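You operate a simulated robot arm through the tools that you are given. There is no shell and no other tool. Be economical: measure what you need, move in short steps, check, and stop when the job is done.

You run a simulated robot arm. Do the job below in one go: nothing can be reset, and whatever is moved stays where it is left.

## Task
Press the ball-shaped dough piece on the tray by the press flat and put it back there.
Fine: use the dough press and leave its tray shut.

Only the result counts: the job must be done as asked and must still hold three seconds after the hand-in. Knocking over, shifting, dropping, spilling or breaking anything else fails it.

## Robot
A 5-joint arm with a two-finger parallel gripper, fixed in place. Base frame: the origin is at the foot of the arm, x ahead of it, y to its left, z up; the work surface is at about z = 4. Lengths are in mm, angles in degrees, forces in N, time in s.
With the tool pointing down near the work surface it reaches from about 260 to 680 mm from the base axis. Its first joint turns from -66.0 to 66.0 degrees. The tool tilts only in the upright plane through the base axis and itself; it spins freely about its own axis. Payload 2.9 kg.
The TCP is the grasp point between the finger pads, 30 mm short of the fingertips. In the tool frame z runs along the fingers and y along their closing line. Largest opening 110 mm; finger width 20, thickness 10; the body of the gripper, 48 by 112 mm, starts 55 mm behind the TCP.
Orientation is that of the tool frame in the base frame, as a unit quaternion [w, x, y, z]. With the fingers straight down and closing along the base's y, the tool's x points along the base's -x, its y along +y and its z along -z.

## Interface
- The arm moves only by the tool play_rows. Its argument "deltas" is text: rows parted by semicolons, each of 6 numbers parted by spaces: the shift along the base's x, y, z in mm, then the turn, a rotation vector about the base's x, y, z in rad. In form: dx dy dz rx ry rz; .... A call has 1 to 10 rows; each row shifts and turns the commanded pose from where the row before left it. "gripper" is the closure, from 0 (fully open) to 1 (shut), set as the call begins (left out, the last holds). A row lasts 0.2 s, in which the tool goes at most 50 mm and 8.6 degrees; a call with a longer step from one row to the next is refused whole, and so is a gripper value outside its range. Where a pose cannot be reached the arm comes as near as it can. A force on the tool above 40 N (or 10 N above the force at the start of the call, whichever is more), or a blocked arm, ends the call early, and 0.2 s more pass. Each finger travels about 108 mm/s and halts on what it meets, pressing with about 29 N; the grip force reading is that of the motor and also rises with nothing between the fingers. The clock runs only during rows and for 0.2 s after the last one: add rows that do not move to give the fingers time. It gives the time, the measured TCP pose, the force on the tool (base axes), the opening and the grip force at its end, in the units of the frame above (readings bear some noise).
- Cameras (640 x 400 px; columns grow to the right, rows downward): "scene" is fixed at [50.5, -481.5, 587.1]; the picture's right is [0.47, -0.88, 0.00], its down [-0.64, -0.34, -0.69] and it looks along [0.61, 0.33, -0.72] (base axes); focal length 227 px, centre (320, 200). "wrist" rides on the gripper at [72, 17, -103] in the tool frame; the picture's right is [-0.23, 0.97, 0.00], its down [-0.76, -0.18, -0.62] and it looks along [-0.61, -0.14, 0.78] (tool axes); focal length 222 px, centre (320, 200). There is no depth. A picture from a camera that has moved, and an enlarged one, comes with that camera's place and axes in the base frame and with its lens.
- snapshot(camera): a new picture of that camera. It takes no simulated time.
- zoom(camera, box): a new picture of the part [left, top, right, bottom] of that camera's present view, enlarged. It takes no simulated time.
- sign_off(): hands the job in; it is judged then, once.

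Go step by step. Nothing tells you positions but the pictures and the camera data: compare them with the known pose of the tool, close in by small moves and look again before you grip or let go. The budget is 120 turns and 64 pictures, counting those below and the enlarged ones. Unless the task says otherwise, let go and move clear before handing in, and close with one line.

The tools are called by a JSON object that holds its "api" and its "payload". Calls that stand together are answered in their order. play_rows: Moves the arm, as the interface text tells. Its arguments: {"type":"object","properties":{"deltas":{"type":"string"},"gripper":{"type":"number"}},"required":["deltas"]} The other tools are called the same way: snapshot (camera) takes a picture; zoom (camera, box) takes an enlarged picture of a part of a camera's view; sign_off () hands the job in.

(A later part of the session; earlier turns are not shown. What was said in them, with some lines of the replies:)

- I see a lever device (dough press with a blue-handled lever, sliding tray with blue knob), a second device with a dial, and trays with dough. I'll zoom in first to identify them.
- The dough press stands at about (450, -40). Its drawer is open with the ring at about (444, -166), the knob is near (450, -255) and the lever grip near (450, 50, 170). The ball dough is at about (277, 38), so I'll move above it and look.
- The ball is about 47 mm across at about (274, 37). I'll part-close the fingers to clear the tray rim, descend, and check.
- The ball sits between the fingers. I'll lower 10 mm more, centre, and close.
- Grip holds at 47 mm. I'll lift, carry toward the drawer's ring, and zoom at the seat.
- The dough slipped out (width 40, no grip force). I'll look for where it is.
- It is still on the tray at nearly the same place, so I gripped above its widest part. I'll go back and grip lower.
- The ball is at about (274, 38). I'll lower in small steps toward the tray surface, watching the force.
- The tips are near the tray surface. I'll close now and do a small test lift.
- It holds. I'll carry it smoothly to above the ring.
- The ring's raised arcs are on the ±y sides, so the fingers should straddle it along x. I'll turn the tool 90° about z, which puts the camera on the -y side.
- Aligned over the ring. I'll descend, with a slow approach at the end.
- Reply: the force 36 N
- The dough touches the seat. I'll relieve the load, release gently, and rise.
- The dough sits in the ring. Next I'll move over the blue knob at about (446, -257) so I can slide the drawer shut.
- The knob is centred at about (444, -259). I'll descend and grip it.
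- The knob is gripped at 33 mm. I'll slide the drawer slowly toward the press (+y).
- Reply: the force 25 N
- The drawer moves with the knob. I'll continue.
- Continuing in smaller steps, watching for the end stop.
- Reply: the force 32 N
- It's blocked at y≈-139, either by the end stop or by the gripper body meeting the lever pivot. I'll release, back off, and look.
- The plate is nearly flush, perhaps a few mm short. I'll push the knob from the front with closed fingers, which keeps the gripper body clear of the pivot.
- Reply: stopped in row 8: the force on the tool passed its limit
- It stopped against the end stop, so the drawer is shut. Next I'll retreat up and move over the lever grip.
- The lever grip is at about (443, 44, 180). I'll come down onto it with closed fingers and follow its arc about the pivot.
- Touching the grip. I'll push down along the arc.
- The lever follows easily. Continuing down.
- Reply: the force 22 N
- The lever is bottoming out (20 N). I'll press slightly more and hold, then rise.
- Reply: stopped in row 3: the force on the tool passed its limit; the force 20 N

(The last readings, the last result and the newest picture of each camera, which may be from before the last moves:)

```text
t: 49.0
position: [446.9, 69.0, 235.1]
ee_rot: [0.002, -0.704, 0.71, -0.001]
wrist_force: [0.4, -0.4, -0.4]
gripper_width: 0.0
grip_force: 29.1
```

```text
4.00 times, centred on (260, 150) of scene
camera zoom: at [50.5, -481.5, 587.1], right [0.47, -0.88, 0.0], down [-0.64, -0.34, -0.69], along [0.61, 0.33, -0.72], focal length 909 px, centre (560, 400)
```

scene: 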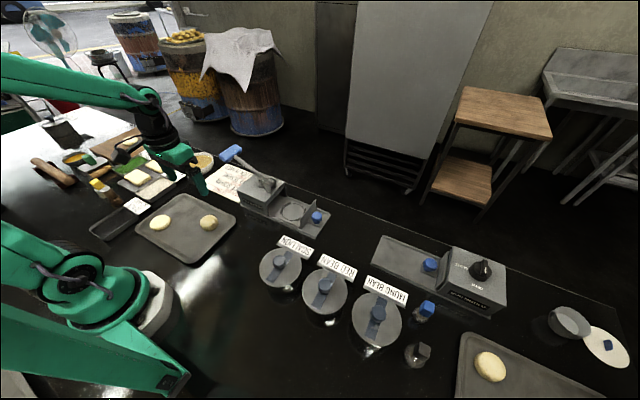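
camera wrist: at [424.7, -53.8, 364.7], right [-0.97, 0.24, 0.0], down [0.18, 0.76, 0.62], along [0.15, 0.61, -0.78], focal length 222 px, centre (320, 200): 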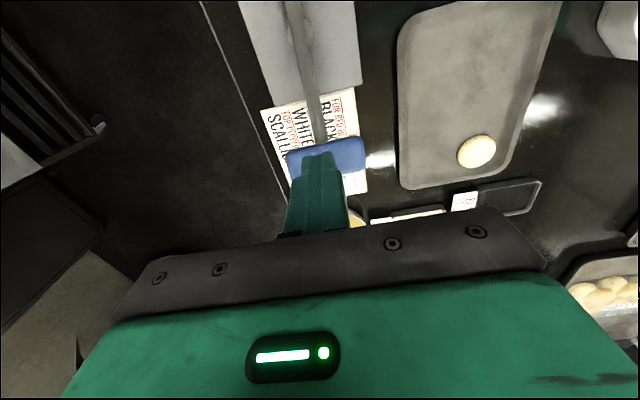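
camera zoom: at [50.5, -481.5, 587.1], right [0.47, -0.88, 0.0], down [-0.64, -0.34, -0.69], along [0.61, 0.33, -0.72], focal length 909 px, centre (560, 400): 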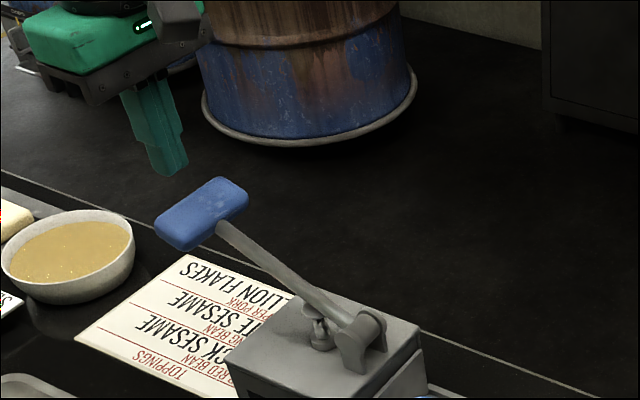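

The lever sprang back up. Now I'll return to the knob to pull the drawer out.

{"api": "play_rows", "payload": {"deltas": "0 -20 30 0 0 0;0 -40 0 0 0 0;0 -45 0 0 0 0;0 -45 0 0 0 0;0 -45 0 0 0 0;0 -35 0 0 0 0;0 0 -40 0 0 0;0 0 -45 0 0 0;0 0 -40 0 0 0;0 0 0 0 0 0", "gripper": 0.4}}

{"api": "snapshot", "payload": {"camera": "wrist"}}

```text
t: 51.2
position: [444.3, -162.6, 137.2]
ee_rot: [0.0, -0.704, 0.71, -0.002]
wrist_force: [0.1, 0.2, 0.1]
gripper_width: 66.2
grip_force: 0.1
```

```text
21 pictures are left
camera wrist: at [425.8, -234.5, 240.5], right [-0.97, 0.23, 0.0], down [0.18, 0.76, 0.62], along [0.15, 0.6, -0.78], focal length 222 px, centre (320, 200)
```

wrist: 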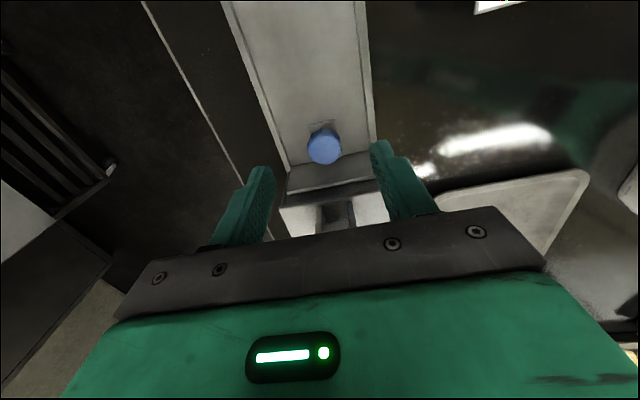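

The knob is at about (444, -142). I'll descend at y≈-143 and grip it.

{"api": "play_rows", "payload": {"deltas": "0 10 -15 0 0 0;0 9 -20 0 0 0;0 0 -20 0 0 0;0 0 -15 0 0 0;0 0 -8 0 0 0;0 0 0 0 0 0"}}

{"api": "play_rows", "payload": {"deltas": "0 0 0 0 0 0;0 0 0 0 0 0;0 0 0 0 0 0;0 0 0 0 0 0", "gripper": 0.85}}

```text
t: 52.6
position: [443.6, -143.0, 60.0]
ee_rot: [0.0, -0.704, 0.71, -0.001]
wrist_force: [0.0, -0.2, -0.3]
gripper_width: 66.1
grip_force: 0.0
```

```text
t: 53.6
position: [444.6, -143.2, 60.5]
ee_rot: [0.001, -0.705, 0.709, -0.002]
wrist_force: [15.5, 0.0, -9.3]
gripper_width: 33.5
grip_force: 45.3
```

Gripped. I'll pull the drawer out about 118 mm.

{"api": "play_rows", "payload": {"deltas": "1 -5 0 0 0 0;0 -10 0 0 0 0;0 -10 0 0 0 0;0 -10 0 0 0 0;0 -10 0 0 0 0;0 -10 0 0 0 0;0 -5 0 0 0 0;0 0 0 0 0 0"}}

{"api": "play_rows", "payload": {"deltas": "0 -10 0 0 0 0;0 -10 0 0 0 0;0 -10 0 0 0 0;0 -10 0 0 0 0;0 -8 0 0 0 0;0 -5 0 0 0 0;0 -3 0 0 0 0;0 0 0 0 0 0"}}

{"api": "zoom", "payload": {"camera": "scene", "box": [220, 150, 340, 225]}}

```text
t: 55.4
position: [444.2, -202.7, 59.5]
ee_rot: [0.001, -0.705, 0.709, -0.001]
wrist_force: [10.0, 0.0, -17.2]
gripper_width: 33.2
grip_force: 45.4
```

```text
t: 57.2
position: [444.4, -259.6, 60.2]
ee_rot: [0.001, -0.704, 0.71, -0.002]
wrist_force: [11.6, -2.2, -22.9]
gripper_width: 33.2
grip_force: 45.6
```

```text
5.33 times, centred on (280, 188) of scene
camera zoom: at [50.6, -481.6, 587.0], right [0.47, -0.88, 0.0], down [-0.64, -0.34, -0.69], along [0.61, 0.33, -0.72], focal length 1212 px, centre (533, 267)
```

zoom: 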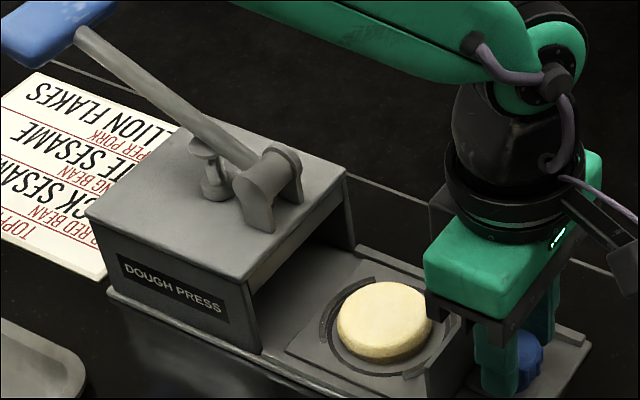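

The dough is now a flat disc of about 58 mm. I'll release the knob and move over the disc.

{"api": "play_rows", "payload": {"deltas": "0 0 0 0 0 0;0 0 0 0 0 0;0 0 25 0 0 0;0 0 40 0 0 0;0 40 10 0 0 0;0 40 0 0 0 0;0 12 0 0 0 0;0 0 0 0 0 0", "gripper": 0.25}}

{"api": "snapshot", "payload": {"camera": "wrist"}}

{"api": "zoom", "payload": {"camera": "scene", "box": [240, 160, 340, 225]}}

```text
t: 59.0
position: [445.4, -165.6, 134.3]
ee_rot: [0.001, -0.705, 0.71, -0.002]
wrist_force: [0.8, -0.2, 0.9]
gripper_width: 82.3
grip_force: 0.1
```

```text
19 pictures are left
camera wrist: at [427.1, -238.5, 238.2], right [-0.97, 0.23, 0.0], down [0.18, 0.76, 0.62], along [0.15, 0.6, -0.78], focal length 222 px, centre (320, 200)
```

wrist: 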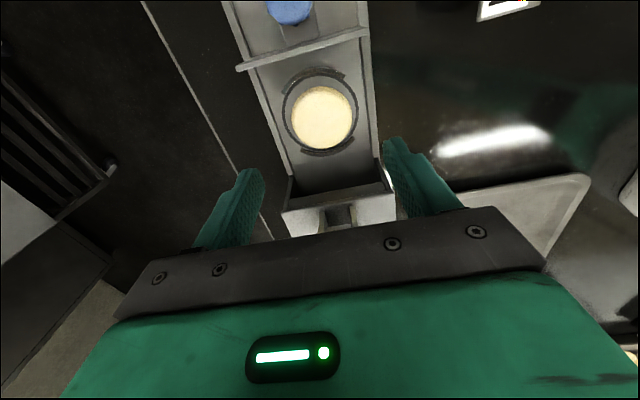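

```text
6.15 times, centred on (290, 192) of scene
camera zoom: at [50.5, -481.5, 587.1], right [0.47, -0.88, 0.0], down [-0.64, -0.34, -0.69], along [0.61, 0.33, -0.72], focal length 1398 px, centre (505, 246)
```

zoom: 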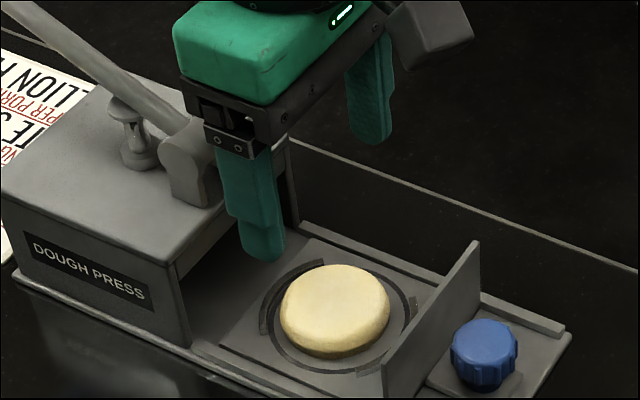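

The disc is centred at about (445, -167). I'll descend around it and grip low.

{"api": "play_rows", "payload": {"deltas": "0 -1.5 -30 0 0 0;0 0 -30 0 0 0;0 0 -15 0 0 0;0 0 -8 0 0 0;0 0 -4 0 0 0;0 0 0 0 0 0"}}

{"api": "snapshot", "payload": {"camera": "wrist"}}

```text
t: 60.4
position: [444.1, -169.3, 49.1]
ee_rot: [0.001, -0.705, 0.709, -0.002]
wrist_force: [0.2, -0.9, 0.0]
gripper_width: 82.6
grip_force: 0.0
```

```text
17 pictures are left
camera wrist: at [426.8, -241.0, 151.2], right [-0.97, 0.23, 0.0], down [0.18, 0.76, 0.62], along [0.15, 0.6, -0.78], focal length 222 px, centre (320, 200)
```

wrist: 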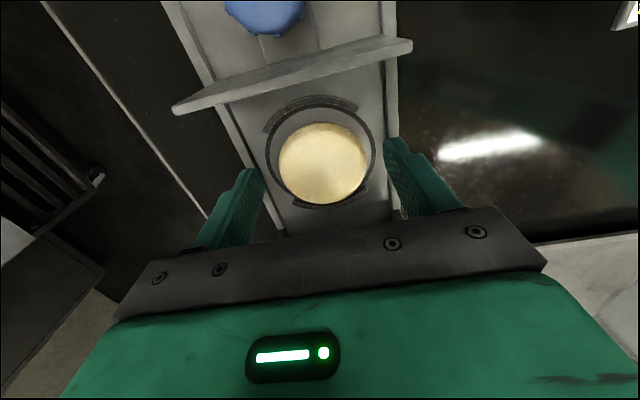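

{"api": "play_rows", "payload": {"deltas": "0 -0.5 0 0 0 0;0 0 0 0 0 0;0 0 -2 0 0 0;0 0 -2 0 0 0;0 0 0 0 0 0", "gripper": 0.38}}

{"api": "play_rows", "payload": {"deltas": "0 0 0 0 0 0;0 0 0 0 0 0;0 0 0 0 0 0", "gripper": 0.7}}

```text
t: 61.6
position: [445.5, -168.4, 43.6]
ee_rot: [0.002, -0.705, 0.71, -0.002]
wrist_force: [-0.2, 0.7, 0.2]
gripper_width: 68.1
grip_force: 0.0
```

```text
t: 62.4
position: [444.9, -168.3, 46.2]
ee_rot: [0.001, -0.705, 0.709, -0.002]
wrist_force: [0.8, 0.2, -0.1]
gripper_width: 57.7
grip_force: 29.2
```

Gripped at 57.7 mm. I'll lift and check.

{"api": "play_rows", "payload": {"deltas": "0 0 5 0 0 0;0 0 15 0 0 0;0 0 30 0 0 0;0 0 40 0 0 0;0 0 0 0 0 0"}}

{"api": "snapshot", "payload": {"camera": "wrist"}}

```text
t: 63.6
position: [444.9, -171.8, 136.2]
ee_rot: [0.001, -0.705, 0.709, -0.002]
wrist_force: [0.5, -0.2, -1.1]
gripper_width: 57.6
grip_force: 29.1
```

```text
16 pictures are left
camera wrist: at [427.0, -243.8, 238.4], right [-0.97, 0.23, 0.0], down [0.18, 0.76, 0.62], along [0.15, 0.6, -0.78], focal length 222 px, centre (320, 200)
```

wrist: 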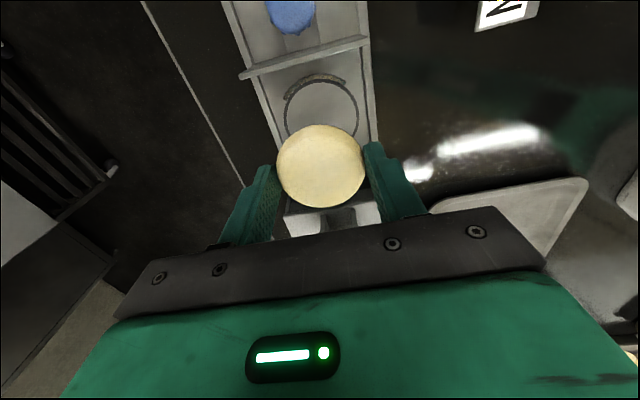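

The disc is held. I'll carry it back to the tray spot at about (275, 37).

{"api": "play_rows", "payload": {"deltas": "-10 0 0 0 0 0;-14 8 0 0 0 0;-18 15 0 0 0 0;-18 20 0 0 0 0;-18 26 0 0 0 0;-18 26 0 0 0 0;-18 26 0 0 0 0;-18 26 0 0 0 0;-18 26 0 0 0 0;-10 20 0 0 0 0"}}

{"api": "play_rows", "payload": {"deltas": "-8 12 0 0 0 0;-2 3 0 0 0 0;0 0 0 0 0 0;0 0 -30 0 0 0;0 0 -25 0 0 0;0 0 -15 0 0 0;0 0 0 0 0 0"}}

{"api": "snapshot", "payload": {"camera": "wrist"}}

{"api": "zoom", "payload": {"camera": "scene", "box": [130, 150, 270, 250]}}

```text
t: 65.8
position: [283.4, 24.4, 136.8]
ee_rot: [0.001, -0.704, 0.71, -0.001]
wrist_force: [-0.1, 0.6, 0.0]
gripper_width: 57.5
grip_force: 29.1
```

```text
t: 67.4
position: [274.6, 39.2, 64.5]
ee_rot: [0.002, -0.704, 0.71, -0.002]
wrist_force: [1.0, 0.4, -0.3]
gripper_width: 57.4
grip_force: 28.7
```

```text
15 pictures are left
camera wrist: at [257.1, -34.1, 167.1], right [-0.97, 0.23, 0.0], down [0.18, 0.76, 0.62], along [0.15, 0.61, -0.78], focal length 222 px, centre (320, 200)
```

wrist: 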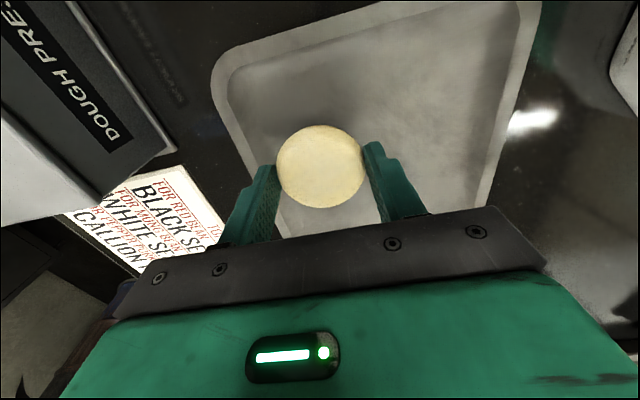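

```text
4.00 times, centred on (200, 200) of scene
camera zoom: at [50.5, -481.5, 587.1], right [0.47, -0.88, 0.0], down [-0.64, -0.34, -0.69], along [0.61, 0.33, -0.72], focal length 909 px, centre (800, 200)
```

zoom: 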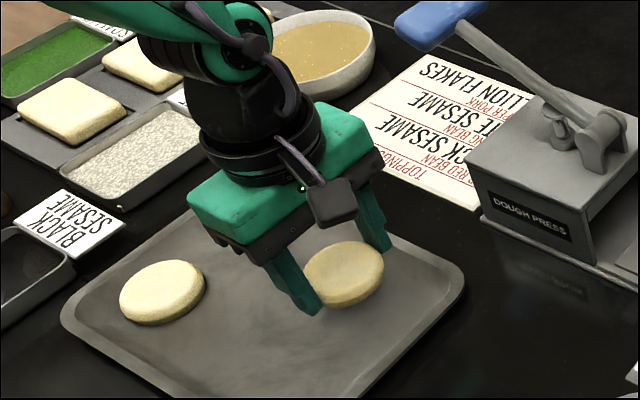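

Lowering gently onto the tray.

{"api": "play_rows", "payload": {"deltas": "0 -1 -12 0 0 0;0 0 -6 0 0 0;0 0 -3 0 0 0;0 0 0 0 0 0"}}

{"api": "play_rows", "payload": {"deltas": "0 0 -2 0 0 0;0 0 0 0 0 0"}}

{"api": "play_rows", "payload": {"deltas": "0 0 -2 0 0 0;0 0 0 0 0 0"}}

```text
t: 68.4
position: [275.9, 38.2, 42.5]
ee_rot: [0.001, -0.705, 0.709, -0.002]
wrist_force: [-0.6, -0.9, -1.0]
gripper_width: 57.4
grip_force: 29.5
```

```text
t: 69.0
position: [274.9, 37.9, 41.3]
ee_rot: [0.001, -0.704, 0.71, 0.0]
wrist_force: [0.5, -0.4, -1.4]
gripper_width: 57.5
grip_force: 29.2
```

```text
t: 69.6
position: [277.1, 38.4, 39.6]
ee_rot: [0.001, -0.705, 0.71, -0.001]
wrist_force: [0.3, -0.2, 0.1]
gripper_width: 57.5
grip_force: 28.3
```

{"api": "play_rows", "payload": {"deltas": "0 0 -1.5 0 0 0;0 0 0 0 0 0"}}

{"api": "play_rows", "payload": {"deltas": "0 0 -1.5 0 0 0;0 0 0 0 0 0"}}

```text
t: 70.2
position: [277.6, 37.9, 38.2]
ee_rot: [0.001, -0.705, 0.709, -0.001]
wrist_force: [-0.5, 0.1, -1.6]
gripper_width: 57.6
grip_force: 29.0
```

```text
t: 70.8
position: [276.8, 37.8, 36.6]
ee_rot: [0.002, -0.705, 0.709, -0.001]
wrist_force: [-0.1, 1.3, 1.9]
gripper_width: 57.5
grip_force: 28.8
```

{"api": "play_rows", "payload": {"deltas": "0 0 -1 0 0 0;0 0 0 0 0 0"}}

{"api": "zoom", "payload": {"camera": "scene", "box": [170, 180, 250, 240]}}

```text
t: 71.4
position: [276.7, 37.2, 35.7]
ee_rot: [0.001, -0.705, 0.709, -0.002]
wrist_force: [-4.5, -3.1, 27.8]
gripper_width: 57.5
grip_force: 29.0
```

```text
6.67 times, centred on (210, 210) of scene
camera zoom: at [50.4, -481.5, 587.1], right [0.47, -0.88, 0.0], down [-0.64, -0.34, -0.69], along [0.61, 0.33, -0.72], focal length 1515 px, centre (1053, 133)
```

zoom: 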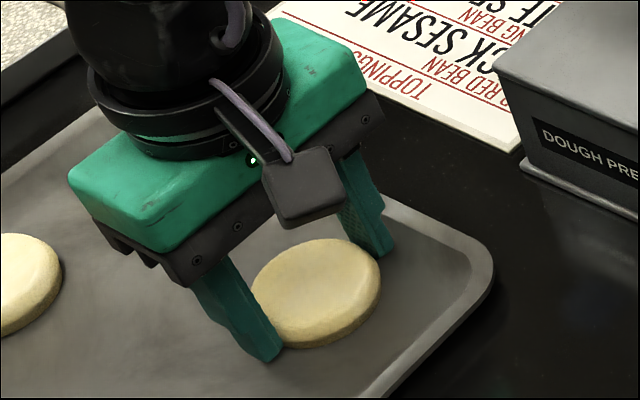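

The disc is on the tray (28 N contact). I'll ease up, release, and lift straight up.

{"api": "play_rows", "payload": {"deltas": "0 0 1.3 0 0 0;0 0 0 0 0 0"}}

{"api": "play_rows", "payload": {"deltas": "0 0 0 0 0 0;0 0 0 0 0 0;0 0 0 0 0 0;0 0 15 0 0 0;0 0 40 0 0 0;0 0 45 0 0 0;0 0 0 0 0 0", "gripper": 0.3}}

{"api": "zoom", "payload": {"camera": "scene", "box": [130, 150, 290, 250]}}

```text
t: 72.0
position: [275.8, 38.9, 37.0]
ee_rot: [0.0, -0.705, 0.709, 0.0]
wrist_force: [0.0, 0.1, -0.1]
gripper_width: 57.6
grip_force: 28.8
```

```text
t: 73.6
position: [274.6, 37.9, 138.1]
ee_rot: [0.0, -0.705, 0.71, -0.001]
wrist_force: [-0.7, 0.2, 0.4]
gripper_width: 77.2
grip_force: 0.1
```

```text
4.00 times, centred on (210, 200) of scene
camera zoom: at [50.5, -481.5, 587.1], right [0.47, -0.88, 0.0], down [-0.64, -0.34, -0.69], along [0.61, 0.33, -0.72], focal length 909 px, centre (760, 200)
```

zoom: 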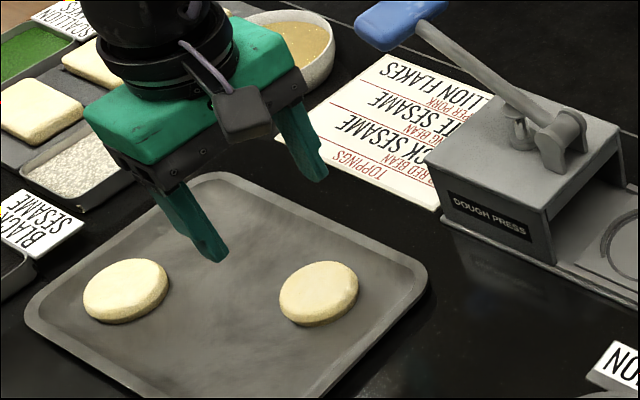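

The dough is back in place. Now I'll close the drawer by going in front of the knob with closed fingers.

{"api": "play_rows", "payload": {"deltas": "5 -10 30 0 0 0;15 -30 0 0 0 0;20 -35 0 0 0 0;20 -40 0 0 0 0;20 -40 0 0 0 0;20 -40 0 0 0 0;20 -40 0 0 0 0;20 -40 0 0 0 0;20 -40 0 0 0 0;11 -23 0 0 0 0", "gripper": 1}}

{"api": "play_rows", "payload": {"deltas": "0 0 -40 0 0 0;0 0 -40 0 0 0;0 0 -20 0 0 0;0 0 -8 0 0 0;0 0 0 0 0 0"}}

{"api": "zoom", "payload": {"camera": "scene", "box": [220, 140, 380, 240]}}

```text
t: 75.8
position: [447.5, -299.4, 167.3]
ee_rot: [0.0, -0.705, 0.71, -0.001]
wrist_force: [-0.2, -0.3, -0.2]
gripper_width: 0.2
grip_force: 28.7
```

```text
t: 77.0
position: [446.2, -301.1, 58.5]
ee_rot: [0.0, -0.705, 0.709, -0.001]
wrist_force: [0.2, 0.0, 0.7]
gripper_width: 0.3
grip_force: 29.0
```

```text
4.00 times, centred on (300, 190) of scene
camera zoom: at [50.5, -481.5, 587.1], right [0.47, -0.88, 0.0], down [-0.64, -0.34, -0.69], along [0.61, 0.33, -0.72], focal length 909 px, centre (400, 240)
```

zoom: 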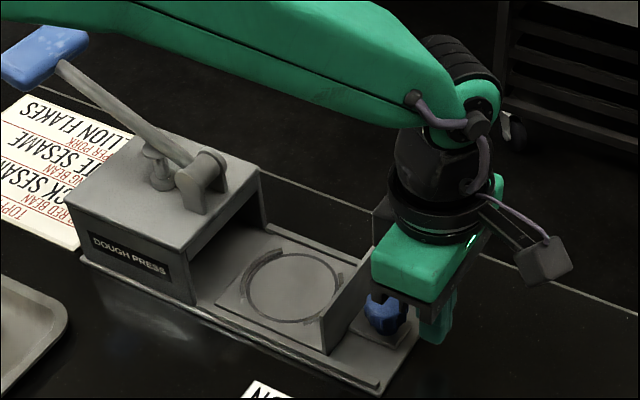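

{"api": "play_rows", "payload": {"deltas": "-1 8 0 0 0 0;0 6 0 0 0 0;0 8 0 0 0 0;0 10 0 0 0 0;0 10 0 0 0 0;0 10 0 0 0 0;0 10 0 0 0 0;0 10 0 0 0 0;0 10 0 0 0 0;0 10 0 0 0 0"}}

{"api": "play_rows", "payload": {"deltas": "0 10 0 0 0 0;0 8 0 0 0 0;0 6 0 0 0 0;0 4 0 0 0 0;0 3 0 0 0 0;0 3 0 0 0 0;0 3 0 0 0 0;0 3 0 0 0 0;0 3 0 0 0 0"}}

{"api": "zoom", "payload": {"camera": "scene", "box": [220, 140, 380, 240]}}

```text
t: 79.2
position: [445.6, -208.1, 58.3]
ee_rot: [0.0, -0.705, 0.709, -0.001]
wrist_force: [0.8, -1.2, -0.2]
gripper_width: 0.2
grip_force: 29.1
```

```text
t: 81.2
position: [445.5, -166.8, 59.5]
ee_rot: [0.002, -0.703, 0.711, -0.002]
wrist_force: [-0.3, -15.8, -2.8]
gripper_width: 0.0
grip_force: 28.9
```

```text
4.00 times, centred on (300, 190) of scene
camera zoom: at [50.5, -481.5, 587.1], right [0.47, -0.88, 0.0], down [-0.64, -0.34, -0.69], along [0.61, 0.33, -0.72], focal length 909 px, centre (400, 240)
```

zoom: 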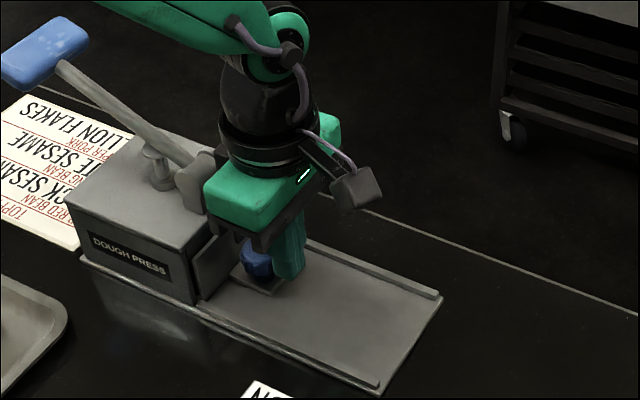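

At the stop with 16 N. I'll give a final firm nudge, then retreat.

{"api": "play_rows", "payload": {"deltas": "0 2 0 0 0 0;0 2 0 0 0 0;0 2 0 0 0 0;0 0 0 0 0 0"}}

{"api": "play_rows", "payload": {"deltas": "0 -20 0 0 0 0;0 -25 10 0 0 0;0 0 45 0 0 0;0 0 45 0 0 0;0 0 45 0 0 0;0 0 30 0 0 0;0 0 0 0 0 0"}}

{"api": "zoom", "payload": {"camera": "scene", "box": [255, 175, 305, 225]}}

{"api": "snapshot", "payload": {"camera": "scene"}}

```text
t: 81.8
position: [445.7, -166.4, 59.2]
ee_rot: [0.001, -0.702, 0.712, -0.004]
wrist_force: [-1.5, -7.1, -0.9]
gripper_width: 0.2
grip_force: 29.1
stopped in row 2: the force on the tool passed its limit (the readings are from after the stop); the commanded pose is now the measured one
```

```text
t: 83.4
position: [443.1, -210.1, 234.8]
ee_rot: [0.002, -0.702, 0.712, -0.004]
wrist_force: [0.0, -0.4, 0.1]
gripper_width: 0.2
grip_force: 29.5
```

```text
8.00 times, centred on (280, 200) of scene
camera zoom: at [50.5, -481.5, 587.1], right [0.47, -0.88, 0.0], down [-0.64, -0.34, -0.69], along [0.61, 0.33, -0.72], focal length 1818 px, centre (640, 200)
```

zoom: 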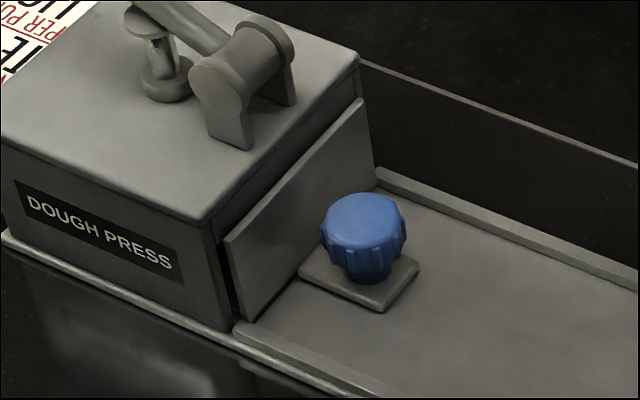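

```text
8 pictures are left
```

scene: 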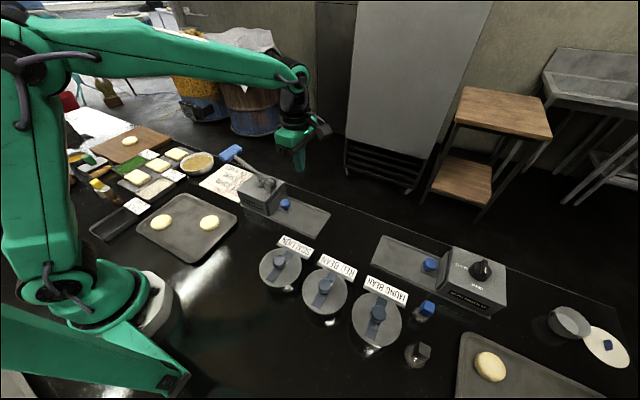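

The drawer is shut, the flattened dough is back on its tray, the lever is up, and the arm is clear. I'm handing in now.

{"api": "sign_off", "payload": {}}

```text
The job is handed in.
```

The ball of dough was pressed flat in the dough press and put back in its spot on the tray, and the press's tray is pushed shut to its stop. On my first try the ball slipped from the gripper, but it landed on its tray in nearly the same place and I picked it up again.
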